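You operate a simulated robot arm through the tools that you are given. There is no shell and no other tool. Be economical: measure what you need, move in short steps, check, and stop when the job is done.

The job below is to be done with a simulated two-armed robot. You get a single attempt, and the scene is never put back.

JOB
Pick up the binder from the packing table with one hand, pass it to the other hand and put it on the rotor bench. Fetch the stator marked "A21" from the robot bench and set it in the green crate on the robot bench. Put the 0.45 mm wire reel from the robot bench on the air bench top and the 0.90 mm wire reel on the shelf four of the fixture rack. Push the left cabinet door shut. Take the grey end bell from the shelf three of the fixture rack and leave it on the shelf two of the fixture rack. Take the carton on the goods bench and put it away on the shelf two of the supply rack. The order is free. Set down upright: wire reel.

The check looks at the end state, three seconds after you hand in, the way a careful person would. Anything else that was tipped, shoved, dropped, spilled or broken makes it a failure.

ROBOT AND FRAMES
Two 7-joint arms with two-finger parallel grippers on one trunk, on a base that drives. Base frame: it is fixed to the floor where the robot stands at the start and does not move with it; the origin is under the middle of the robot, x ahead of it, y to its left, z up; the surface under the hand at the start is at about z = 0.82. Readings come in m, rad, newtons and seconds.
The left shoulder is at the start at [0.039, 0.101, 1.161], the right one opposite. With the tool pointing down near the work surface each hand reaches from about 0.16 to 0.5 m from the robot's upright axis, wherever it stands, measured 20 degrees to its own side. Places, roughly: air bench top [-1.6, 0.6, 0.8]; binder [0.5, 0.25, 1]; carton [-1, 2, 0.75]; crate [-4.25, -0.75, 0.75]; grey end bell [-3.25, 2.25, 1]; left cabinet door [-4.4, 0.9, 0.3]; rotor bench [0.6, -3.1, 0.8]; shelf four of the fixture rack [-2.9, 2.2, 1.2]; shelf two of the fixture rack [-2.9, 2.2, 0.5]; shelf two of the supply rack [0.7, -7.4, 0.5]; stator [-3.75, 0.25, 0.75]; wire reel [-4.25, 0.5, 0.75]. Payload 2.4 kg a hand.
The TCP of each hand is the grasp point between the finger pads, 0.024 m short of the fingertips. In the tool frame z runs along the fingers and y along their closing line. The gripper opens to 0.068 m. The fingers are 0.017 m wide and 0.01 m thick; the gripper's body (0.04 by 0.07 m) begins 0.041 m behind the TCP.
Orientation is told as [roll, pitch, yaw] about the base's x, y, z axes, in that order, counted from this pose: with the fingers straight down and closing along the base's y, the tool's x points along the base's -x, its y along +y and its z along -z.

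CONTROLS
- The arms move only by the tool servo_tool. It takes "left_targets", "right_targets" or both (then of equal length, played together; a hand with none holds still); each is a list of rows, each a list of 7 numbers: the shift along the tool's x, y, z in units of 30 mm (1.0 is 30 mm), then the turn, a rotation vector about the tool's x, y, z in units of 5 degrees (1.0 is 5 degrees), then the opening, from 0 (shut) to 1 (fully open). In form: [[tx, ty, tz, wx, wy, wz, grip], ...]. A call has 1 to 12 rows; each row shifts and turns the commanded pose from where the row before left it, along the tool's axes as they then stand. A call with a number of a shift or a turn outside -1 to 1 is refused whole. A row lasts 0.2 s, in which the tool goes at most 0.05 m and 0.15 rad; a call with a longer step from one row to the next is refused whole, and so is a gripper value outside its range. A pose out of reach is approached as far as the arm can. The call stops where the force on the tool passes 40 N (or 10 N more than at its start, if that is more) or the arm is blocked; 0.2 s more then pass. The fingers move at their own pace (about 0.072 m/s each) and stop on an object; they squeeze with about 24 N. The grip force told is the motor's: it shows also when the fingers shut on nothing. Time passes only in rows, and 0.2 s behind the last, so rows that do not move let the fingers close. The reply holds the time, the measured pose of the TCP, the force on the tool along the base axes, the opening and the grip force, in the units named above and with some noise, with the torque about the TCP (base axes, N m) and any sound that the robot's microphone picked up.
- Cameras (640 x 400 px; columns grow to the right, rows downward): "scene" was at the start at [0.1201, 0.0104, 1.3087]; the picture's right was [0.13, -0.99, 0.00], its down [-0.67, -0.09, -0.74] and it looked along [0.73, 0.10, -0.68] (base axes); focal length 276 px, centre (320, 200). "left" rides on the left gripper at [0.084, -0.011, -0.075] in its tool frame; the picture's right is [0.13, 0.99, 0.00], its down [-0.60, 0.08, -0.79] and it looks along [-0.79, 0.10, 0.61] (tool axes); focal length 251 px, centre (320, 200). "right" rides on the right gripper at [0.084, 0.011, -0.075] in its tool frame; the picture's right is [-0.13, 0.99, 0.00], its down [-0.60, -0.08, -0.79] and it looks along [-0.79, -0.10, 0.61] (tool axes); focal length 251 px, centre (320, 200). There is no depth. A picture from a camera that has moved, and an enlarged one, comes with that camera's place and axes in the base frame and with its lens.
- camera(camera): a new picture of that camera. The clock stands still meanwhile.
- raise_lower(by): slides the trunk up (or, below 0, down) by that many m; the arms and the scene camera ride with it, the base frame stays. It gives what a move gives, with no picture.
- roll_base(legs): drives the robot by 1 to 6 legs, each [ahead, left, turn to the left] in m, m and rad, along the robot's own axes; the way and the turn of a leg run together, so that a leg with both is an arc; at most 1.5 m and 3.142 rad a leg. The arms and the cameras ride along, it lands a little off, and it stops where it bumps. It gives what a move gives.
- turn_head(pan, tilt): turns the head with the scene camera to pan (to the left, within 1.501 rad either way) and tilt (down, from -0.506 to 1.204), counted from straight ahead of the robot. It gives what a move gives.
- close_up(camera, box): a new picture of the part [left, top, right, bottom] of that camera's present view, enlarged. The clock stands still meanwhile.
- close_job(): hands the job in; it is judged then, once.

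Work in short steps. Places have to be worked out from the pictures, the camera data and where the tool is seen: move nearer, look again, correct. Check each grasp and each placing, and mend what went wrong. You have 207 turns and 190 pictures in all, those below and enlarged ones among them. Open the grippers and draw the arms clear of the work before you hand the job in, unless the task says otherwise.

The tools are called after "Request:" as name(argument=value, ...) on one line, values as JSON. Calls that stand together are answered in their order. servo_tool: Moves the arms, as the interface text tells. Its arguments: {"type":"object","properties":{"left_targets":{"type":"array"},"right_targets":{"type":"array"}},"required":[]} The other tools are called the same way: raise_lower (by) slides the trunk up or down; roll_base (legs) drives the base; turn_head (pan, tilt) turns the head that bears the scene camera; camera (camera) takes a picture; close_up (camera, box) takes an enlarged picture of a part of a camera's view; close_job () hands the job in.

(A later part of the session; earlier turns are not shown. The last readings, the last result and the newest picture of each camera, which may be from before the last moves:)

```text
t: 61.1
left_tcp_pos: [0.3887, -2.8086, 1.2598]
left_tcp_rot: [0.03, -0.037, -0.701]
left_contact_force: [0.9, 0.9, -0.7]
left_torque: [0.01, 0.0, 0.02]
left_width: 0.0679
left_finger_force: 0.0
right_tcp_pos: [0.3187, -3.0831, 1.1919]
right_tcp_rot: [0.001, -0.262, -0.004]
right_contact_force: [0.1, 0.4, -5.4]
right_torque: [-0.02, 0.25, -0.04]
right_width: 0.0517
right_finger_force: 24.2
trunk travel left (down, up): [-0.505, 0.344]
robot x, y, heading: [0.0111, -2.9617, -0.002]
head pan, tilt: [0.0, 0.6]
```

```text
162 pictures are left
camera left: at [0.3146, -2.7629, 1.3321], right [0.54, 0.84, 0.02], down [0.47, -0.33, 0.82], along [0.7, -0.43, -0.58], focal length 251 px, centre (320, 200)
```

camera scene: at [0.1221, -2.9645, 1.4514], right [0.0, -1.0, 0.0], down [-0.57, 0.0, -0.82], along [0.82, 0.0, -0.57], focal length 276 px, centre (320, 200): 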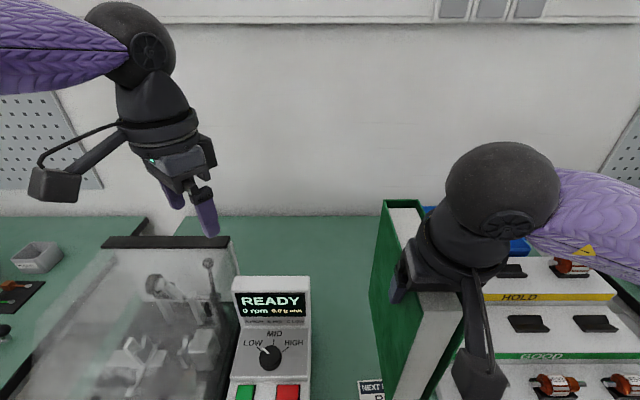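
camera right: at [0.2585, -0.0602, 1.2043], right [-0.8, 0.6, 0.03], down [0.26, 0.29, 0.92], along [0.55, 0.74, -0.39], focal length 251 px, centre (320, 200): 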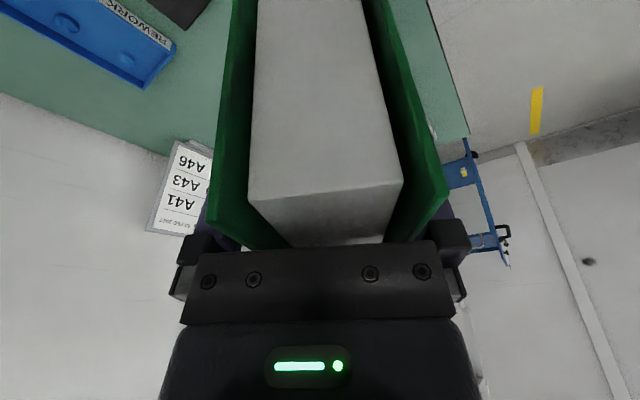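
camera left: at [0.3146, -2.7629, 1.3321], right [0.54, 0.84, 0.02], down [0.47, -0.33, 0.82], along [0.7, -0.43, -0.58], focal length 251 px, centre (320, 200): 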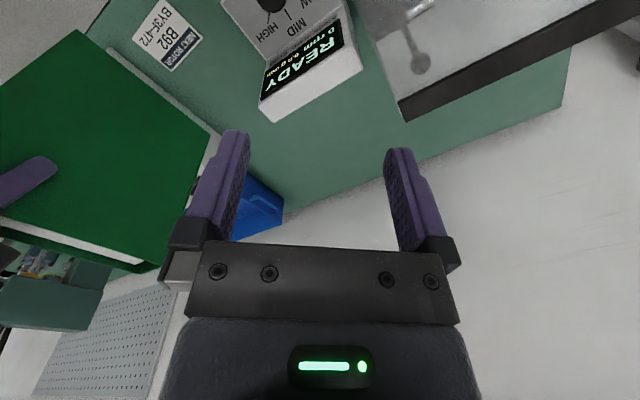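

The binder is level and centred in the gap. I move it forward 0.125 m at this height.

Request:
servo_tool(right_targets=[[-0.805, 0, 0.216, 0, 0, 0, 0], [-0.805, 0, 0.216, 0, 0, 0, 0], [-0.805, 0, 0.216, 0, 0, 0, 0], [-0.805, 0, 0.216, 0, 0, 0, 0], [-0.805, 0, 0.216, 0, 0, 0, 0]])

Request:
raise_lower(by=-0.13)

Request:
camera(camera="scene")

Request:
camera(camera="left")

```text
t: 62.3
left_tcp_pos: [0.3884, -2.8082, 1.2612]
left_tcp_rot: [0.029, -0.037, -0.7]
left_contact_force: [0.1, 0.2, 0.1]
left_torque: [0.02, 0.02, 0.01]
left_width: 0.068
left_finger_force: 0.0
right_tcp_pos: [0.444, -3.0842, 1.1901]
right_tcp_rot: [0.0, -0.259, -0.001]
right_contact_force: [-0.2, 0.3, -5.5]
right_torque: [0.0, 0.27, 0.0]
right_width: 0.0519
right_finger_force: 23.7
trunk travel left (down, up): [-0.505, 0.344]
robot x, y, heading: [0.0124, -2.9629, -0.002]
head pan, tilt: [0.0, 0.6]
```

```text
t: 63.9
left_tcp_pos: [0.388, -2.8086, 1.1303]
left_tcp_rot: [0.03, -0.039, -0.701]
left_contact_force: [-0.6, -0.3, 0.2]
left_torque: [0.02, 0.0, 0.01]
left_width: 0.0679
left_finger_force: 0.1
right_tcp_pos: [0.4431, -3.0827, 1.0629]
right_tcp_rot: [0.0, -0.259, -0.002]
right_contact_force: [0.0, -0.8, -5.5]
right_torque: [-0.02, 0.26, 0.01]
right_width: 0.0517
right_finger_force: 24.0
trunk travel left (down, up): [-0.375, 0.475]
robot x, y, heading: [0.0096, -2.9624, -0.0]
head pan, tilt: [0.0, 0.6]
```

```text
161 pictures are left
camera scene: at [0.1366, -2.9645, 1.3208], right [0.0, -1.0, 0.0], down [-0.57, 0.0, -0.82], along [0.82, 0.0, -0.57], focal length 276 px, centre (320, 200)
```

scene: 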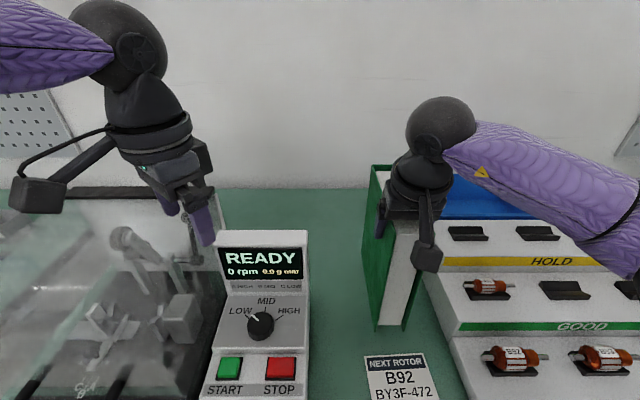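

```text
160 pictures are left
camera left: at [0.3138, -2.7629, 1.2025], right [0.54, 0.84, 0.02], down [0.47, -0.33, 0.82], along [0.7, -0.43, -0.58], focal length 251 px, centre (320, 200)
```

left: 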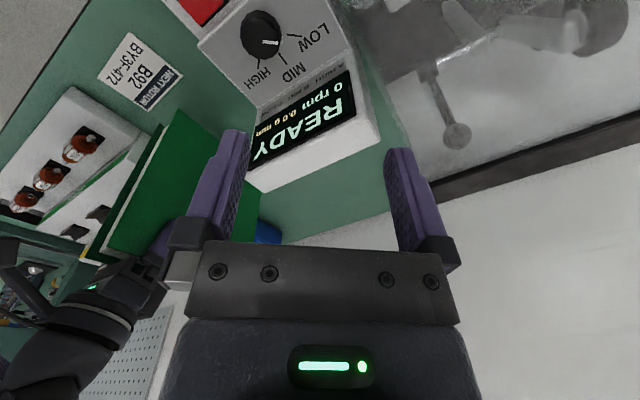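

Bottom is at about z≈0.865 with ~7 cm to either side. I lower 0.04 m gently and read the force.

Request:
servo_tool(right_targets=[[0.13, 0, 0.483, 0, 0, 0, 0], [0.13, 0, 0.483, 0, 0, 0, 0], [0.052, 0, 0.193, 0, 0, 0, 0], [0.052, 0, 0.193, 0, 0, 0, 0], [0, 0, 0, 0, 0, 0, 0]])

```text
t: 65.0
left_tcp_pos: [0.3885, -2.8085, 1.1297]
left_tcp_rot: [0.031, -0.038, -0.698]
left_contact_force: [-1.2, 0.4, -0.5]
left_torque: [-0.02, -0.01, 0.03]
left_width: 0.0682
left_finger_force: 0.1
right_tcp_pos: [0.4432, -3.0834, 1.0196]
right_tcp_rot: [0.0, -0.259, -0.004]
right_contact_force: [0.1, 0.7, -6.2]
right_torque: [-0.02, 0.3, 0.0]
right_width: 0.0518
right_finger_force: 24.2
trunk travel left (down, up): [-0.375, 0.475]
robot x, y, heading: [0.007, -2.962, 0.0]
head pan, tilt: [0.0, 0.6]
```

Still hanging free (6 N); I go down in 3 mm steps.

Request:
servo_tool(right_targets=[[0.026, 0, 0.097, 0, 0, 0, 0], [0.026, 0, 0.097, 0, 0, 0, 0], [0.026, 0, 0.097, 0, 0, 0, 0], [0, 0, 0, 0, 0, 0, 0]])

Request:
close_up(camera="scene", box=[330, 150, 480, 350])

```text
t: 66.0
left_tcp_pos: [0.3877, -2.8093, 1.1305]
left_tcp_rot: [0.029, -0.038, -0.7]
left_contact_force: [-1.1, 0.0, 0.1]
left_torque: [-0.02, -0.01, 0.0]
left_width: 0.0678
left_finger_force: 0.0
right_tcp_pos: [0.4429, -3.0827, 1.0129]
right_tcp_rot: [0.002, -0.265, -0.003]
right_contact_force: [7.9, -4.0, 19.8]
right_torque: [-0.4, 0.0, 0.06]
right_width: 0.0517
right_finger_force: 24.6
trunk travel left (down, up): [-0.375, 0.475]
robot x, y, heading: [0.0136, -2.9656, -0.005]
head pan, tilt: [0.0, 0.6]
```

```text
2.00 times, centred on (405, 250) of scene
camera zoom: at [0.136, -2.9643, 1.321], right [0.0, -1.0, 0.0], down [-0.56, 0.0, -0.83], along [0.83, 0.0, -0.56], focal length 552 px, centre (150, 100)
```

zoom: 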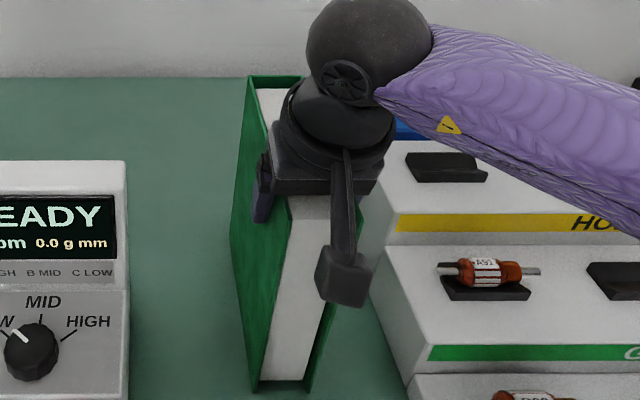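

The binder stands on the bench (20 N push). I open and retreat upward.

Request:
servo_tool(right_targets=[[0, 0, -0.08, 0, 0, 0, 0], [0, 0, 0, 0, 0, 0, 1], [0, 0, 0, 0, 0, 0, 1], [-0.1, 0, -0.5, 0, 0, 0, 1], [-0.2, 0, -0.8, 0, 0, 0, 1], [-0.2, 0, -0.8, 0, 0, 0, 1], [-0.2, 0, -0.8, 0, 0, 0, 1]])

Request:
camera(camera="scene")

```text
t: 67.7
left_tcp_pos: [0.388, -2.8082, 1.13]
left_tcp_rot: [0.03, -0.04, -0.699]
left_contact_force: [-0.4, -0.3, 0.7]
left_torque: [-0.01, 0.01, -0.03]
left_width: 0.0679
left_finger_force: 0.2
right_tcp_pos: [0.439, -3.0815, 1.1034]
right_tcp_rot: [-0.002, -0.26, -0.005]
right_contact_force: [0.1, -0.8, 0.3]
right_torque: [0.0, 0.03, -0.03]
right_width: 0.068
right_finger_force: 0.1
trunk travel left (down, up): [-0.375, 0.475]
robot x, y, heading: [0.0084, -2.9581, -0.004]
head pan, tilt: [0.0, 0.6]
```

```text
158 pictures are left
camera scene: at [0.1362, -2.9643, 1.3208], right [0.0, -1.0, 0.0], down [-0.57, 0.0, -0.82], along [0.82, 0.0, -0.57], focal length 276 px, centre (320, 200)
```

scene: 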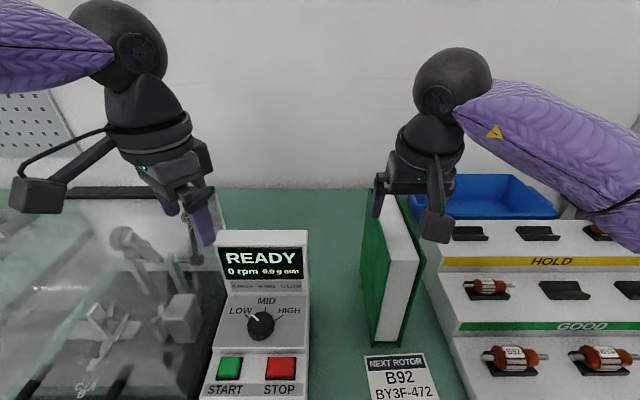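

The binder stands upright on its own. I back away, tidy the arms, and drive towards the goods bench.

Request:
roll_base(legs=[[-0.4, 0, 0]])

Request:
servo_tool(left_targets=[[0.3, 0, 0, 0, 0, -1, 1], [0.3, 0, 0, 0, 0, -1, 1], [0.3, 0, 0, 0, 0, -1, 1], [0, 0, 0, 0, 0, -1, 1], [0, 0, 0, 0, 0, -1, 1], [0, 0, 0, 0, 0, -1, 1], [0, 0, 0, 0, 0, -1, 1], [0, 0, 0, 0, 0, -1, 1]], right_targets=[[0.5, 0, 0, 0, 0.9, 0, 1], [0.5, 0, 0, 0, 0.9, 0, 1], [0.5, 0, 0, 0, 0.9, 0, 1], [0.5, 0, 0, 0, 0.3, 0, 1], [0.5, 0, 0, 0, 0, 0, 1], [0.5, 0, 0, 0, 0, 0, 1], [0.5, 0, 0, 0, 0, 0, 1], [0, 0, 0, 0, 0, 0, 1]])

Request:
roll_base(legs=[[0, 1.5, 0], [0, 1.5, 0], [0, 0.8, 0], [0, 0, 1.571]])

Request:
turn_head(pan=0.6, tilt=0.3)

Request:
camera(camera="scene")

```text
t: 70.1
left_tcp_pos: [-0.0012, -2.8066, 1.1296]
left_tcp_rot: [0.029, -0.04, -0.699]
left_contact_force: [0.1, 0.2, 0.0]
left_torque: [0.02, 0.01, -0.03]
left_width: 0.0678
left_finger_force: 0.1
right_tcp_pos: [0.0507, -3.0804, 1.1034]
right_tcp_rot: [0.001, -0.261, -0.004]
right_contact_force: [-0.6, -0.4, -0.7]
right_torque: [-0.02, -0.03, 0.02]
right_width: 0.0677
right_finger_force: 0.0
trunk travel left (down, up): [-0.375, 0.475]
robot x, y, heading: [-0.3795, -2.9633, -0.002]
head pan, tilt: [0.0, 0.6]
```

```text
t: 71.9
left_tcp_pos: [-0.0219, -2.793, 1.1293]
left_tcp_rot: [-0.001, -0.049, 0.0]
left_contact_force: [-0.3, 0.6, -0.4]
left_torque: [0.02, 0.02, 0.03]
left_width: 0.0683
left_finger_force: 0.0
right_tcp_pos: [-0.0555, -3.0802, 1.0962]
right_tcp_rot: [0.001, 0.003, -0.002]
right_contact_force: [0.3, -0.9, 0.7]
right_torque: [-0.01, 0.0, 0.01]
right_width: 0.068
right_finger_force: 0.0
trunk travel left (down, up): [-0.375, 0.475]
robot x, y, heading: [-0.3782, -2.9654, -0.004]
head pan, tilt: [0.0, 0.6]
```

```text
t: 94.2
left_tcp_pos: [-0.4991, 1.2339, 1.1304]
left_tcp_rot: [-0.002, -0.049, 1.554]
left_contact_force: [0.6, 0.2, -0.8]
left_torque: [0.0, -0.02, -0.01]
left_width: 0.0681
left_finger_force: 0.0
right_tcp_pos: [-0.2128, 1.1983, 1.0943]
right_tcp_rot: [0.0, -0.001, 1.552]
right_contact_force: [-1.4, 0.0, -0.4]
right_torque: [-0.02, -0.03, 0.0]
right_width: 0.0682
right_finger_force: 0.2
trunk travel left (down, up): [-0.375, 0.475]
robot x, y, heading: [-0.3337, 0.876, 1.545]
head pan, tilt: [0.0, 0.6]
```

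```text
t: 95.2
left_tcp_pos: [-0.4997, 1.2336, 1.1301]
left_tcp_rot: [-0.001, -0.049, 1.552]
left_contact_force: [0.0, -0.2, 0.5]
left_torque: [-0.03, 0.03, 0.02]
left_width: 0.068
left_finger_force: 0.1
right_tcp_pos: [-0.2114, 1.1975, 1.0951]
right_tcp_rot: [-0.001, 0.003, 1.551]
right_contact_force: [1.0, -0.4, 0.0]
right_torque: [-0.01, 0.0, 0.04]
right_width: 0.0681
right_finger_force: 0.0
trunk travel left (down, up): [-0.375, 0.475]
robot x, y, heading: [-0.332, 0.8777, 1.55]
head pan, tilt: [0.6, 0.3]
```

```text
157 pictures are left
camera scene: at [-0.3828, 0.988, 1.3482], right [0.84, 0.55, 0.0], down [0.16, -0.25, -0.96], along [-0.52, 0.8, -0.3], focal length 276 px, centre (320, 200)
```

scene: 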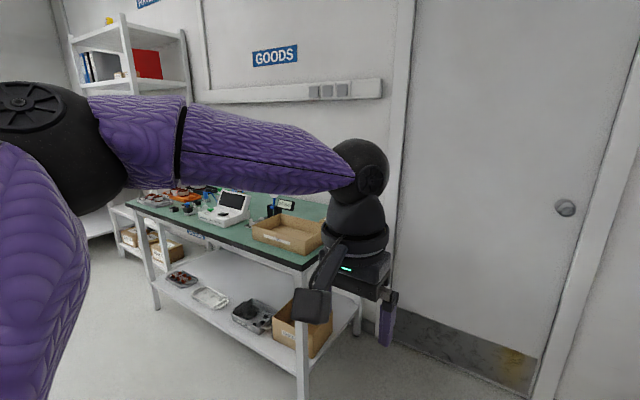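

The carton is a shallow open cardboard tray on the right end of the goods bench, roughly x -1.2…-0.95. I move in front of it.

Request:
roll_base(legs=[[0, 0.75, 0.02], [0.4, 0, 0]])

Request:
turn_head(pan=0.0, tilt=0.7)

Request:
camera(camera="scene")

Request:
camera(camera="right")

```text
t: 101.4
left_tcp_pos: [-1.2749, 1.6359, 1.129]
left_tcp_rot: [-0.001, -0.048, 1.576]
left_contact_force: [-1.0, 0.3, -0.2]
left_torque: [0.02, 0.02, -0.01]
left_width: 0.0681
left_finger_force: 0.0
right_tcp_pos: [-0.986, 1.6047, 1.0945]
right_tcp_rot: [-0.001, 0.003, 1.572]
right_contact_force: [-0.5, 0.7, 0.0]
right_torque: [-0.02, 0.0, 0.0]
right_width: 0.068
right_finger_force: 0.0
trunk travel left (down, up): [-0.375, 0.475]
robot x, y, heading: [-1.1054, 1.2806, 1.576]
head pan, tilt: [0.6, 0.3]
```

```text
t: 102.4
left_tcp_pos: [-1.2744, 1.635, 1.1298]
left_tcp_rot: [-0.002, -0.047, 1.574]
left_contact_force: [0.1, 0.4, -1.4]
left_torque: [0.0, 0.04, -0.02]
left_width: 0.0677
left_finger_force: 0.1
right_tcp_pos: [-0.9865, 1.6041, 1.095]
right_tcp_rot: [0.0, 0.002, 1.573]
right_contact_force: [0.4, -0.6, -0.9]
right_torque: [0.0, 0.02, -0.03]
right_width: 0.0681
right_finger_force: 0.2
trunk travel left (down, up): [-0.375, 0.475]
robot x, y, heading: [-1.1027, 1.2794, 1.57]
head pan, tilt: [0.0, 0.7]
```

```text
156 pictures are left
camera scene: at [-1.101, 1.3992, 1.3122], right [1.0, 0.0, 0.0], down [0.0, -0.64, -0.77], along [0.0, 0.77, -0.64], focal length 276 px, centre (320, 200)
```

scene: 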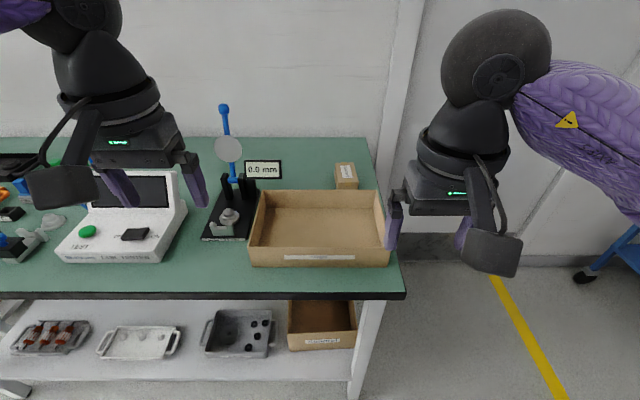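

```text
155 pictures are left
camera right: at [-0.9976, 1.521, 1.1703], right [-0.99, 0.13, 0.0], down [0.08, 0.61, 0.79], along [0.1, 0.79, -0.61], focal length 251 px, centre (320, 200)
```

right: 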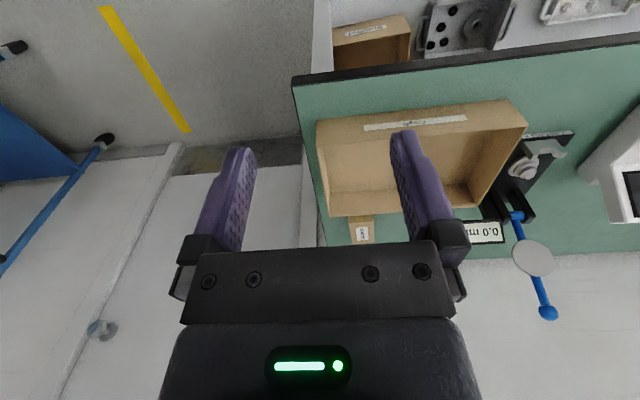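

Two brown boxes are on the bench: a tray and a small box. I read their labels.

Request:
close_up(camera="scene", box=[230, 130, 410, 280])

Request:
close_up(camera="right", box=[310, 100, 480, 250])

```text
2.67 times, centred on (320, 205) of scene
camera zoom: at [-1.101, 1.3992, 1.3122], right [1.0, 0.0, 0.0], down [0.0, -0.64, -0.77], along [0.0, 0.77, -0.64], focal length 736 px, centre (320, 187)
```

zoom: 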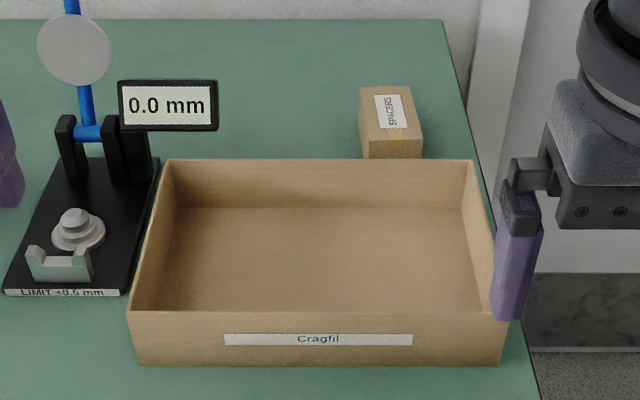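

```text
2.67 times, centred on (395, 175) of right
camera zoom: at [-0.9976, 1.521, 1.1703], right [-0.99, 0.13, 0.0], down [0.08, 0.61, 0.79], along [0.1, 0.79, -0.61], focal length 670 px, centre (120, 267)
```

zoom: 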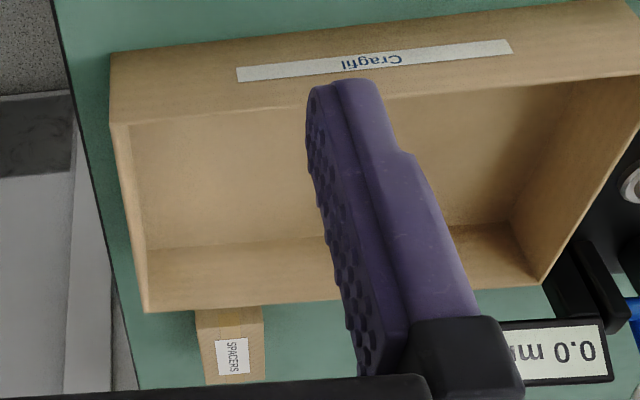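

The small closed box is labelled "SPACERS" and sits at about (-1.02, 2.06), which fits the given carton place; the tray is just a holder. I go to the bench's right end, facing -x, for a vertical grasp.

Request:
roll_base(legs=[[0, -0.58, 0], [0, 0, 1.571], [0, -0.66, 0]])

Request:
camera(camera="scene")

Request:
camera(camera="right")

```text
t: 112.9
left_tcp_pos: [-0.8572, 1.7656, 1.1302]
left_tcp_rot: [-0.001, -0.049, -3.136]
left_contact_force: [-0.9, 0.7, -0.1]
left_torque: [0.02, -0.02, 0.02]
left_width: 0.0678
left_finger_force: 0.0
right_tcp_pos: [-0.8293, 2.0554, 1.0966]
right_tcp_rot: [-0.001, 0.001, -3.136]
right_contact_force: [-0.5, 0.3, 1.5]
right_torque: [0.0, -0.02, -0.02]
right_width: 0.0681
right_finger_force: 0.1
trunk travel left (down, up): [-0.375, 0.475]
robot x, y, heading: [-0.5042, 1.9342, -3.142]
head pan, tilt: [0.0, 0.7]
```

```text
152 pictures are left
camera scene: at [-0.621, 1.9371, 1.3121], right [0.0, 1.0, 0.0], down [0.64, 0.0, -0.76], along [-0.76, 0.0, -0.64], focal length 276 px, centre (320, 200)
```

scene: 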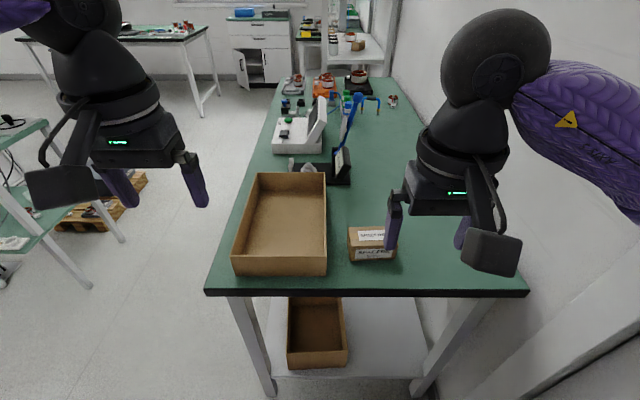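

```text
151 pictures are left
camera right: at [-0.7446, 2.0439, 1.1703], right [-0.12, -0.99, 0.0], down [-0.61, 0.08, 0.79], along [-0.79, 0.1, -0.61], focal length 251 px, centre (320, 200)
```

right: 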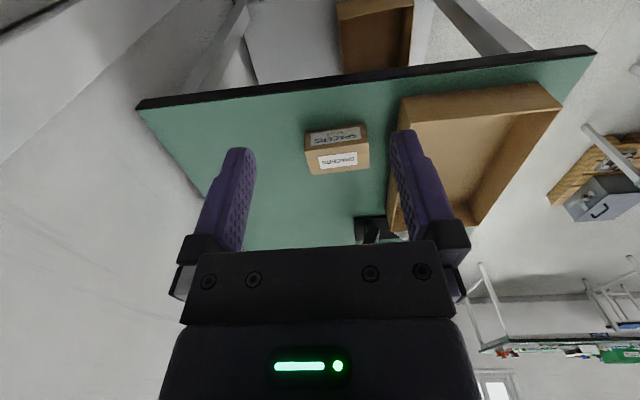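

The box measures about 0.058 (x) × 0.10 (y) × 0.047 m, centre (-1.024, 2.053). Gripping must be along x, so I set the robot diagonal (heading 150°) to use the left hand at relative yaw -60°.

Request:
roll_base(legs=[[0, 0, -0.524], [0.07, 0.106, 0]])

Request:
servo_tool(left_targets=[[0, 0, 0, 0, 0, 1, 1], [0, 0, 0, 0, 0, 1, 1], [0, 0, 0, 0, 0, 1, 1], [0, 0, 0, 0, 0, 1, 1], [0, 0, 0, 0, 0, 1, 1], [0, 0, 0, 0, 0, 1, 1], [0, 0, 0, 0, 0, 1, 1], [0, 0, 0, 0, 0, 1, 1], [0, 0, 0, 0, 0, 1, 1], [0, 0, 0, 0, 0, 1, 1], [0, 0, 0, 0, 0, 1, 1], [0, 0, 0, 0, 0, 1, 1]])

Request:
camera(camera="left")

Request:
camera(camera="scene")

```text
t: 115.6
left_tcp_pos: [-1.011, 1.8989, 1.1287]
left_tcp_rot: [0.0, -0.049, 2.635]
left_contact_force: [-0.1, -0.9, 0.0]
left_torque: [-0.01, -0.01, 0.01]
left_width: 0.0678
left_finger_force: 0.0
right_tcp_pos: [-0.844, 2.1374, 1.0954]
right_tcp_rot: [0.0, 0.002, 2.636]
right_contact_force: [-1.0, 0.3, 0.5]
right_torque: [-0.01, 0.03, 0.02]
right_width: 0.0681
right_finger_force: 0.1
trunk travel left (down, up): [-0.375, 0.475]
robot x, y, heading: [-0.6155, 1.8773, 2.635]
head pan, tilt: [0.0, 0.7]
```

```text
t: 118.2
left_tcp_pos: [-1.0102, 1.8992, 1.1298]
left_tcp_rot: [0.043, -0.027, 1.588]
left_contact_force: [-0.1, -0.5, 0.0]
left_torque: [0.01, -0.01, 0.01]
left_width: 0.0679
left_finger_force: 0.2
right_tcp_pos: [-0.842, 2.1381, 1.0955]
right_tcp_rot: [0.0, 0.002, 2.635]
right_contact_force: [0.2, -0.9, -1.1]
right_torque: [0.02, -0.03, -0.01]
right_width: 0.0679
right_finger_force: 0.1
trunk travel left (down, up): [-0.375, 0.475]
robot x, y, heading: [-0.619, 1.878, 2.635]
head pan, tilt: [0.0, 0.7]
```

```text
150 pictures are left
camera left: at [-0.9938, 1.8143, 1.203], right [-0.99, -0.15, 0.04], down [-0.06, 0.58, 0.81], along [-0.14, 0.8, -0.58], focal length 251 px, centre (320, 200)
```

left: 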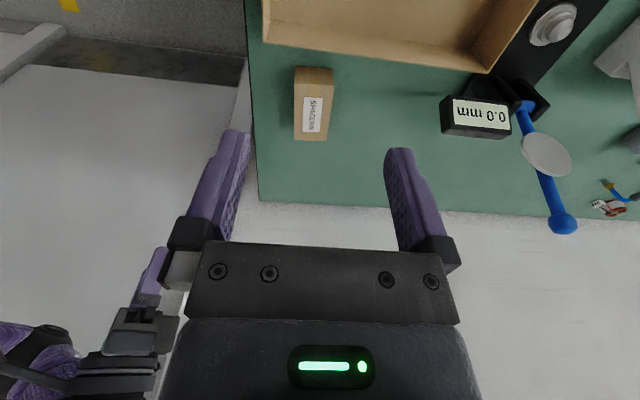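

```text
149 pictures are left
camera scene: at [-0.7187, 1.9354, 1.3121], right [0.49, 0.87, 0.0], down [0.56, -0.31, -0.76], along [-0.67, 0.37, -0.64], focal length 276 px, centre (320, 200)
```

scene: 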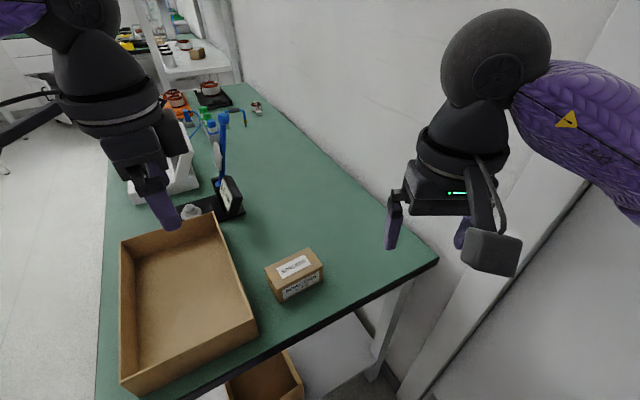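

The box's centre is about (-1.028, 2.053), axis at ~95°. I trim the tool tilt/yaw and move forward and down to just above it.

Request:
servo_tool(left_targets=[[0, 0, 0, 0.49, 0.3, -0.9, 1], [-0.86, 0.02, 0.7, 0, 0, 0, 1], [-0.86, 0.02, 0.7, 0, 0, 0, 1], [-0.86, 0.02, 0.7, 0, 0, 0, 1], [-0.86, 0.02, 0.7, 0, 0, 0, 1], [-0.86, 0.02, 0.7, 0, 0, 0, 1], [-0.86, 0.02, 0.7, 0, 0, 0, 1], [0, 0, 0.9, 0, 0, 0, 1]])

Request:
camera(camera="left")

```text
t: 120.0
left_tcp_pos: [-1.007, 1.9638, 0.9872]
left_tcp_rot: [-0.001, -0.001, 1.669]
left_contact_force: [0.1, 0.1, -0.4]
left_torque: [-0.01, 0.02, -0.03]
left_width: 0.068
left_finger_force: 0.0
left hand out of reach, approached as far as the arm can: row 4, 5, 6, 7, 8
right_tcp_pos: [-0.8429, 2.1365, 1.095]
right_tcp_rot: [0.001, 0.002, 2.636]
right_contact_force: [-0.6, -0.2, -0.2]
right_torque: [-0.02, 0.02, 0.0]
right_width: 0.068
right_finger_force: 0.0
trunk travel left (down, up): [-0.375, 0.475]
robot x, y, heading: [-0.6159, 1.8756, 2.636]
head pan, tilt: [0.0, 0.7]
```

```text
148 pictures are left
camera left: at [-0.9881, 1.8814, 1.0639], right [-0.97, -0.23, 0.0], down [-0.14, 0.59, 0.8], along [-0.18, 0.77, -0.61], focal length 251 px, centre (320, 200)
```

left: 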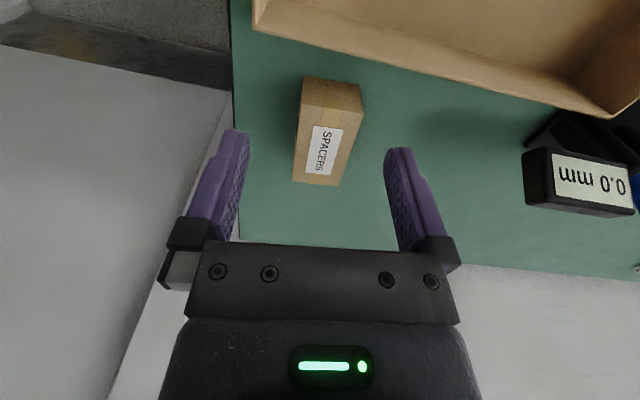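

Reach ends about 0.40 m from the axis here. I drive the base 0.08 ahead and 0.06 right, which brings the hand nearly over the box.

Request:
roll_base(legs=[[0.08, -0.06, 0]])

Request:
camera(camera="left")

```text
t: 121.2
left_tcp_pos: [-1.0503, 2.053, 0.9879]
left_tcp_rot: [-0.003, -0.004, 1.669]
left_contact_force: [-0.4, 0.7, -0.9]
left_torque: [0.01, 0.0, 0.02]
left_width: 0.0681
left_finger_force: 0.1
right_tcp_pos: [-0.8844, 2.2278, 1.0953]
right_tcp_rot: [0.0, 0.001, 2.636]
right_contact_force: [-0.5, -0.6, -0.1]
right_torque: [0.0, -0.03, 0.0]
right_width: 0.0682
right_finger_force: 0.2
trunk travel left (down, up): [-0.375, 0.475]
robot x, y, heading: [-0.6584, 1.9696, 2.631]
head pan, tilt: [0.0, 0.7]
```

```text
147 pictures are left
camera left: at [-1.0301, 1.9712, 1.0641], right [-0.97, -0.23, 0.0], down [-0.14, 0.59, 0.8], along [-0.18, 0.77, -0.61], focal length 251 px, centre (320, 200)
```

left: 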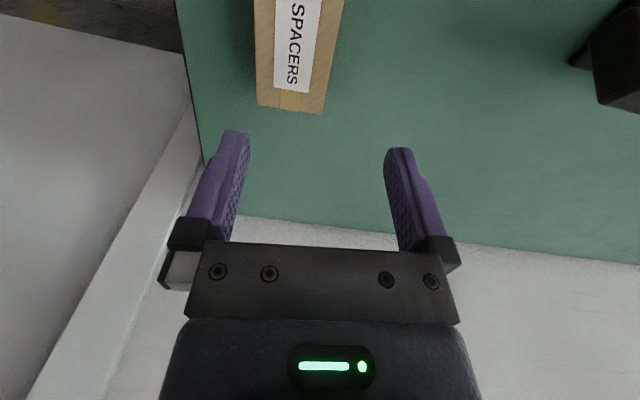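

Box centre line at x≈-1.030. I shift 2 cm, descend to z≈0.852 and close.

Request:
servo_tool(left_targets=[[0.07, -0.66, 0, 0, 0, 0.3, 1], [0, 0, 0.9, 0, 0, 0, 1], [0, 0, 0.9, 0, 0, 0, 1], [0, 0, 0.9, 0, 0, 0, 1], [0, 0, 0.9, 0, 0, 0, 1], [0, 0, 0.9, 0, 0, 0, 1], [0, 0, 0, 0, 0, 0, 0], [0, 0, 0, 0, 0, 0, 0], [0, 0, 0, 0, 0, 0, 0]])

Request:
camera(camera="left")

```text
t: 123.2
left_tcp_pos: [-1.0223, 2.0015, 0.8913]
left_tcp_rot: [-0.001, -0.004, 1.642]
left_contact_force: [0.9, 1.2, 2.5]
left_torque: [0.24, 0.02, -0.04]
left_width: 0.0556
left_finger_force: 24.1
left hand out of reach, approached as far as the arm can: row 2, 3, 4, 5, 6
right_tcp_pos: [-0.8858, 2.2284, 1.0948]
right_tcp_rot: [0.001, 0.001, 2.637]
right_contact_force: [-0.2, -0.7, 0.1]
right_torque: [-0.02, -0.03, 0.04]
right_width: 0.0681
right_finger_force: 0.0
trunk travel left (down, up): [-0.375, 0.475]
robot x, y, heading: [-0.6601, 1.9722, 2.639]
head pan, tilt: [0.0, 0.7]
```

```text
146 pictures are left
camera left: at [-1.0049, 1.9187, 0.9673], right [-0.98, -0.2, 0.0], down [-0.12, 0.59, 0.8], along [-0.16, 0.78, -0.61], focal length 251 px, centre (320, 200)
```

left: 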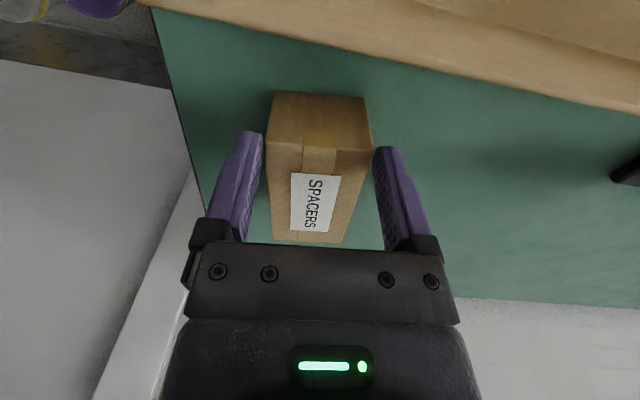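

The arm fell short and only pinches the near top edge. I open, back up, and lower the trunk for better low reach.

Request:
servo_tool(left_targets=[[0, 0, 0, 0, 0, 0, 1], [0, 0, 0, 0, 0, 0, 1], [0, 0, -0.8, 0, 0, 0, 1], [0, 0, -0.8, 0, 0, 0, 1], [0, 0, -0.8, 0, 0, 0, 1], [0, 0, -0.8, 0, 0, 0, 1], [0, 0, -0.8, 0, 0, 0, 1]])

Request:
raise_lower(by=-0.1)

Request:
servo_tool(left_targets=[[-0.5, 0, 0, 0, 0, 0, 1], [-0.5, 0, 0, 0, 0, 0, 1], [-0.5, 0, 0, 0, 0, 0, 1], [-0.2, 0, 0, 0, 0, 0, 1]])

Request:
camera(camera="left")

```text
t: 124.8
left_tcp_pos: [-1.0247, 2.0013, 1.0132]
left_tcp_rot: [-0.004, -0.004, 1.642]
left_contact_force: [-0.9, -0.1, -0.1]
left_torque: [0.0, -0.04, 0.02]
left_width: 0.0681
left_finger_force: 0.1
right_tcp_pos: [-0.8851, 2.2278, 1.094]
right_tcp_rot: [0.0, 0.001, 2.634]
right_contact_force: [0.2, 0.5, -0.1]
right_torque: [0.02, 0.01, 0.02]
right_width: 0.0682
right_finger_force: 0.0
trunk travel left (down, up): [-0.375, 0.475]
robot x, y, heading: [-0.6549, 1.9661, 2.631]
head pan, tilt: [0.0, 0.7]
```

```text
t: 126.1
left_tcp_pos: [-1.0229, 1.9949, 0.9111]
left_tcp_rot: [0.0, -0.013, 1.643]
left_contact_force: [0.1, 0.2, 0.7]
left_torque: [0.03, 0.03, 0.0]
left_width: 0.0681
left_finger_force: 0.0
right_tcp_pos: [-0.8846, 2.2187, 0.9971]
right_tcp_rot: [-0.008, -0.002, 2.638]
right_contact_force: [0.5, 0.0, 0.5]
right_torque: [-0.01, 0.0, 0.0]
right_width: 0.0681
right_finger_force: 0.0
trunk travel left (down, up): [-0.275, 0.574]
robot x, y, heading: [-0.6529, 1.9682, 2.634]
head pan, tilt: [0.0, 0.7]
```

```text
t: 127.1
left_tcp_pos: [-1.0259, 2.0462, 0.9104]
left_tcp_rot: [-0.002, -0.011, 1.644]
left_contact_force: [0.0, 1.2, 0.1]
left_torque: [0.02, -0.01, 0.0]
left_width: 0.0677
left_finger_force: 0.0
right_tcp_pos: [-0.885, 2.2197, 0.9973]
right_tcp_rot: [-0.007, -0.001, 2.638]
right_contact_force: [-0.3, -0.5, -0.5]
right_torque: [-0.03, 0.02, -0.01]
right_width: 0.0679
right_finger_force: 0.1
trunk travel left (down, up): [-0.275, 0.574]
robot x, y, heading: [-0.654, 1.9685, 2.637]
head pan, tilt: [0.0, 0.7]
```

```text
145 pictures are left
camera left: at [-1.0089, 1.9617, 0.9863], right [-0.98, -0.2, 0.0], down [-0.12, 0.59, 0.8], along [-0.16, 0.78, -0.6], focal length 251 px, centre (320, 200)
```

left: 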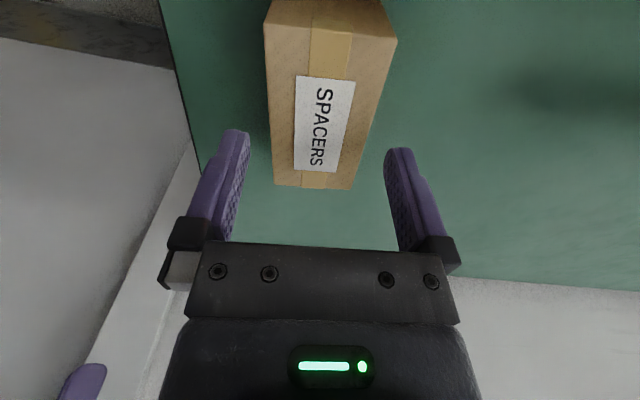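

The hand is now centred over the box. I descend 6 cm and close.

Request:
servo_tool(left_targets=[[0, 0, 0.65, 0, 0, 0, 1], [0, 0, 0.65, 0, 0, 0, 1], [0, 0, 0.65, 0, 0, 0, 1], [0, 0, 0, 0, 0, 0, 0], [0, 0, 0, 0, 0, 0, 0], [0, 0, 0, 0, 0, 0, 0]])

```text
t: 128.5
left_tcp_pos: [-1.0275, 2.0452, 0.8537]
left_tcp_rot: [-0.003, -0.012, 1.643]
left_contact_force: [0.6, -0.7, 0.2]
left_torque: [-0.06, 0.02, 0.04]
left_width: 0.0564
left_finger_force: 23.6
right_tcp_pos: [-0.8843, 2.2184, 0.9978]
right_tcp_rot: [-0.009, -0.005, 2.637]
right_contact_force: [-0.8, 0.2, 0.6]
right_torque: [0.0, -0.05, 0.03]
right_width: 0.068
right_finger_force: 0.1
trunk travel left (down, up): [-0.275, 0.574]
robot x, y, heading: [-0.6582, 1.9697, 2.634]
head pan, tilt: [0.0, 0.7]
```

Gripped at 0.056 m. I lift with the trunk by 0.2 m and check.

Request:
raise_lower(by=0.2)

Request:
camera(camera="scene")

```text
t: 130.7
left_tcp_pos: [-1.0244, 2.0514, 1.0763]
left_tcp_rot: [0.054, -0.04, 1.644]
left_contact_force: [0.1, 0.4, -2.3]
left_torque: [-0.02, 0.08, -0.01]
left_width: 0.0561
left_finger_force: 23.9
right_tcp_pos: [-0.8855, 2.2271, 1.1949]
right_tcp_rot: [-0.002, 0.003, 2.639]
right_contact_force: [-0.6, 0.1, 0.4]
right_torque: [-0.03, -0.01, 0.03]
right_width: 0.0679
right_finger_force: 0.0
trunk travel left (down, up): [-0.475, 0.374]
robot x, y, heading: [-0.6586, 1.9718, 2.639]
head pan, tilt: [0.0, 0.7]
```

```text
144 pictures are left
camera scene: at [-0.7497, 2.0201, 1.4126], right [0.48, 0.87, 0.0], down [0.56, -0.31, -0.76], along [-0.67, 0.37, -0.64], focal length 276 px, centre (320, 200)
```

scene: 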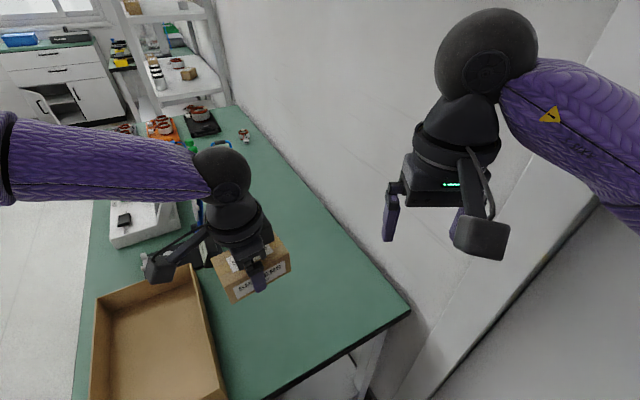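

The carton is held (2.3 N). I back out, turn to heading 0 in the aisle and drive towards the supply rack, stopping midway to look.

Request:
roll_base(legs=[[-0.35, 0, 0], [-0.337, 0.613, 0], [0, 0, -2.64], [0, -1.5, 0], [0, -1.5, 0], [0, -1.5, 0]])

Request:
roll_base(legs=[[0, -1.5, 0]])

Request:
turn_head(pan=-1.2, tilt=0.3)

Request:
camera(camera="scene")

```text
t: 163.6
left_tcp_pos: [0.2754, -3.2577, 1.0763]
left_tcp_rot: [0.054, -0.039, -0.923]
left_contact_force: [0.5, -0.1, -0.9]
left_torque: [-0.01, 0.01, 0.01]
left_width: 0.0556
left_finger_force: 23.4
right_tcp_pos: [0.2537, -3.4815, 1.1951]
right_tcp_rot: [0.001, 0.001, 0.071]
right_contact_force: [-0.5, 0.9, 0.0]
right_torque: [-0.02, 0.04, 0.0]
right_width: 0.0682
right_finger_force: 0.0
trunk travel left (down, up): [-0.475, 0.374]
robot x, y, heading: [-0.0753, -3.3881, 0.069]
head pan, tilt: [0.0, 0.7]
```

```text
t: 171.0
left_tcp_pos: [0.3965, -4.7306, 1.0771]
left_tcp_rot: [0.054, -0.04, -0.898]
left_contact_force: [0.0, 0.0, -2.1]
left_torque: [-0.02, 0.05, -0.03]
left_width: 0.0557
left_finger_force: 23.6
right_tcp_pos: [0.3811, -4.9554, 1.194]
right_tcp_rot: [0.0, 0.0, 0.096]
right_contact_force: [-0.3, -0.5, -0.1]
right_torque: [0.0, -0.03, -0.02]
right_width: 0.0678
right_finger_force: 0.1
trunk travel left (down, up): [-0.475, 0.374]
robot x, y, heading: [0.0491, -4.8722, 0.094]
head pan, tilt: [0.0, 0.7]
```

```text
t: 172.4
left_tcp_pos: [0.3957, -4.7294, 1.0773]
left_tcp_rot: [0.052, -0.04, -0.897]
left_contact_force: [0.1, 0.0, -2.7]
left_torque: [0.02, 0.0, 0.01]
left_width: 0.0557
left_finger_force: 24.1
right_tcp_pos: [0.3821, -4.9549, 1.1958]
right_tcp_rot: [0.001, 0.002, 0.097]
right_contact_force: [-0.7, 0.4, 0.0]
right_torque: [0.03, 0.04, -0.01]
right_width: 0.0678
right_finger_force: 0.0
trunk travel left (down, up): [-0.475, 0.374]
robot x, y, heading: [0.0457, -4.873, 0.101]
head pan, tilt: [-1.201, 0.3]
```

```text
143 pictures are left
camera scene: at [0.114, -4.9519, 1.4488], right [-0.89, -0.45, 0.0], down [-0.13, 0.26, -0.96], along [0.43, -0.85, -0.3], focal length 276 px, centre (320, 200)
```

scene: 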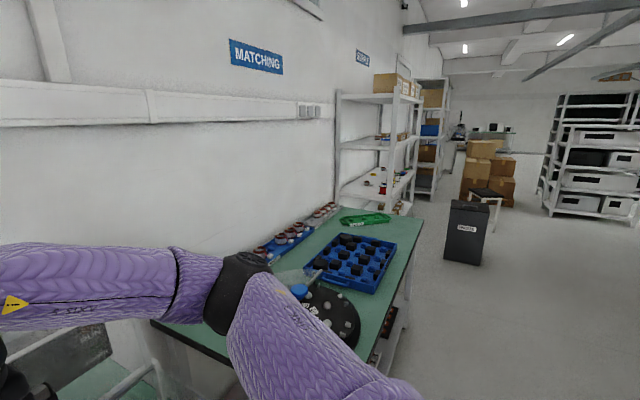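

The strafes drifted (heading 0.1). I correct heading, pull back from the benches, then continue to about y=-6.9 and look at the rack.

Request:
roll_base(legs=[[-0.35, 0, -0.1], [0, -1.5, 0], [0, -0.55, 0]])

Request:
turn_head(pan=-0.3, tilt=0.6)

Request:
camera(camera="scene")

```text
t: 184.4
left_tcp_pos: [0.0467, -6.8205, 1.0759]
left_tcp_rot: [0.055, -0.041, -1.009]
left_contact_force: [0.7, -0.4, -2.9]
left_torque: [0.01, -0.02, -0.02]
left_width: 0.0558
left_finger_force: 24.2
right_tcp_pos: [0.0063, -7.0404, 1.1955]
right_tcp_rot: [0.0, 0.0, -0.013]
right_contact_force: [0.4, -0.3, -0.4]
right_torque: [0.01, -0.01, -0.02]
right_width: 0.0679
right_finger_force: 0.0
trunk travel left (down, up): [-0.475, 0.374]
robot x, y, heading: [-0.3163, -6.9178, -0.013]
head pan, tilt: [-1.201, 0.3]
```

```text
t: 185.6
left_tcp_pos: [0.0478, -6.8195, 1.0774]
left_tcp_rot: [0.054, -0.041, -1.007]
left_contact_force: [0.3, 0.4, -1.7]
left_torque: [-0.02, 0.0, 0.01]
left_width: 0.0556
left_finger_force: 24.5
right_tcp_pos: [0.0086, -7.0406, 1.1959]
right_tcp_rot: [0.0, 0.003, -0.012]
right_contact_force: [0.3, 0.9, -0.3]
right_torque: [0.03, 0.0, 0.01]
right_width: 0.0679
right_finger_force: 0.1
trunk travel left (down, up): [-0.475, 0.374]
robot x, y, heading: [-0.3145, -6.9182, -0.014]
head pan, tilt: [-0.3, 0.6]
```

```text
142 pictures are left
camera scene: at [-0.206, -6.9477, 1.4214], right [-0.31, -0.95, 0.0], down [-0.54, 0.17, -0.83], along [0.78, -0.26, -0.57], focal length 276 px, centre (320, 200)
```

scene: 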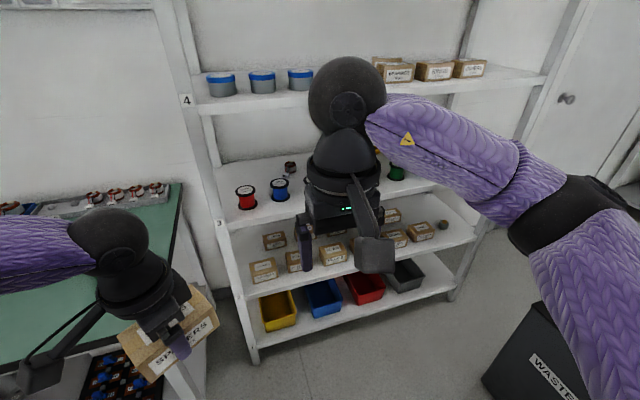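

Shelf two (z≈0.5, front edge x≈0.50) holds similar cartons, confirming the choice. I lower the trunk and shift the right hand aside to find a free slot.

Request:
raise_lower(by=-0.35)

Request:
servo_tool(right_targets=[[0.6, -0.9, 0, 0, 0, 0, 1], [0.6, -0.9, 0, 0, 0, 0, 1], [0.6, -0.9, 0, 0, 0, 0, 1], [0.6, -0.9, 0, 0, 0, 0, 1], [0, -0.9, 0, 0, 0, 0, 1]])

Request:
turn_head(pan=-0.3, tilt=0.45)

Request:
camera(camera="scene")

```text
t: 189.0
left_tcp_pos: [0.0469, -6.8188, 0.7282]
left_tcp_rot: [0.053, -0.039, -1.008]
left_contact_force: [0.3, 0.7, -2.0]
left_torque: [0.02, 0.04, 0.05]
left_width: 0.0557
left_finger_force: 24.0
right_tcp_pos: [0.008, -7.0405, 0.8457]
right_tcp_rot: [0.001, 0.001, -0.012]
right_contact_force: [0.1, -0.3, 0.3]
right_torque: [0.04, 0.0, -0.01]
right_width: 0.068
right_finger_force: 0.0
trunk travel left (down, up): [-0.125, 0.724]
robot x, y, heading: [-0.3186, -6.9187, -0.018]
head pan, tilt: [-0.3, 0.6]
```

```text
t: 190.2
left_tcp_pos: [0.0468, -6.8192, 0.7274]
left_tcp_rot: [0.055, -0.04, -1.008]
left_contact_force: [0.5, 0.5, -1.1]
left_torque: [0.02, 0.0, -0.01]
left_width: 0.0558
left_finger_force: 24.6
right_tcp_pos: [-0.0649, -7.176, 0.8455]
right_tcp_rot: [0.0, 0.001, -0.011]
right_contact_force: [0.4, -0.8, 0.1]
right_torque: [-0.06, -0.02, 0.02]
right_width: 0.068
right_finger_force: 0.1
trunk travel left (down, up): [-0.125, 0.724]
robot x, y, heading: [-0.3139, -6.9171, -0.01]
head pan, tilt: [-0.3, 0.6]
```

```text
t: 190.9
left_tcp_pos: [0.0464, -6.8185, 0.7262]
left_tcp_rot: [0.054, -0.04, -1.006]
left_contact_force: [0.5, 0.8, -1.9]
left_torque: [-0.01, 0.01, 0.0]
left_width: 0.0559
left_finger_force: 24.0
right_tcp_pos: [-0.064, -7.1745, 0.8443]
right_tcp_rot: [0.0, 0.002, -0.012]
right_contact_force: [-0.3, 0.0, -0.4]
right_torque: [0.02, -0.02, -0.01]
right_width: 0.068
right_finger_force: 0.1
trunk travel left (down, up): [-0.125, 0.724]
robot x, y, heading: [-0.3148, -6.9164, -0.012]
head pan, tilt: [-0.3, 0.45]
```

```text
141 pictures are left
camera scene: at [-0.131, -6.9497, 1.0799], right [-0.31, -0.95, 0.0], down [-0.41, 0.13, -0.9], along [0.86, -0.28, -0.44], focal length 276 px, centre (320, 200)
```

scene: 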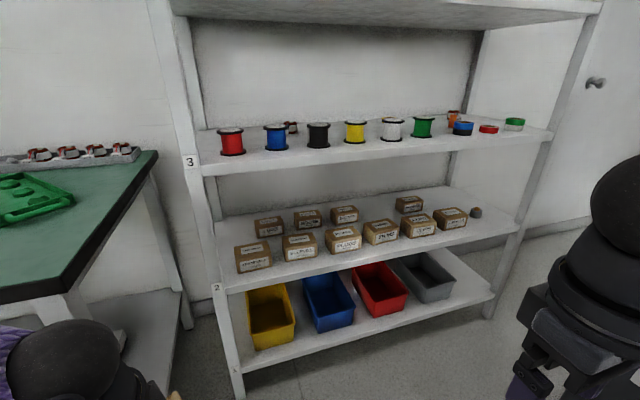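

Most of shelf two is filled; I need exact measures of the front strip and the gaps.

Request:
close_up(camera="scene", box=[210, 180, 370, 300])

Request:
close_up(camera="scene", box=[370, 160, 530, 280])

```text
3.33 times, centred on (290, 240) of scene
camera zoom: at [-0.131, -6.9497, 1.0799], right [-0.31, -0.95, 0.0], down [-0.41, 0.13, -0.9], along [0.86, -0.28, -0.44], focal length 921 px, centre (420, 67)
```

zoom: 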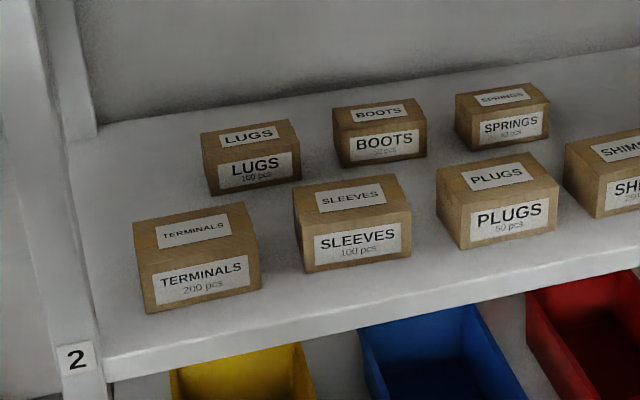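

```text
3.33 times, centred on (450, 220) of scene
camera zoom: at [-0.131, -6.9497, 1.0799], right [-0.31, -0.95, 0.0], down [-0.41, 0.13, -0.9], along [0.86, -0.28, -0.44], focal length 921 px, centre (-113, 133)
```

zoom: 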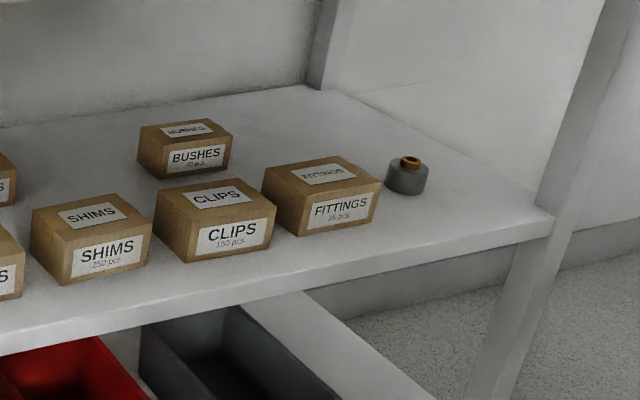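

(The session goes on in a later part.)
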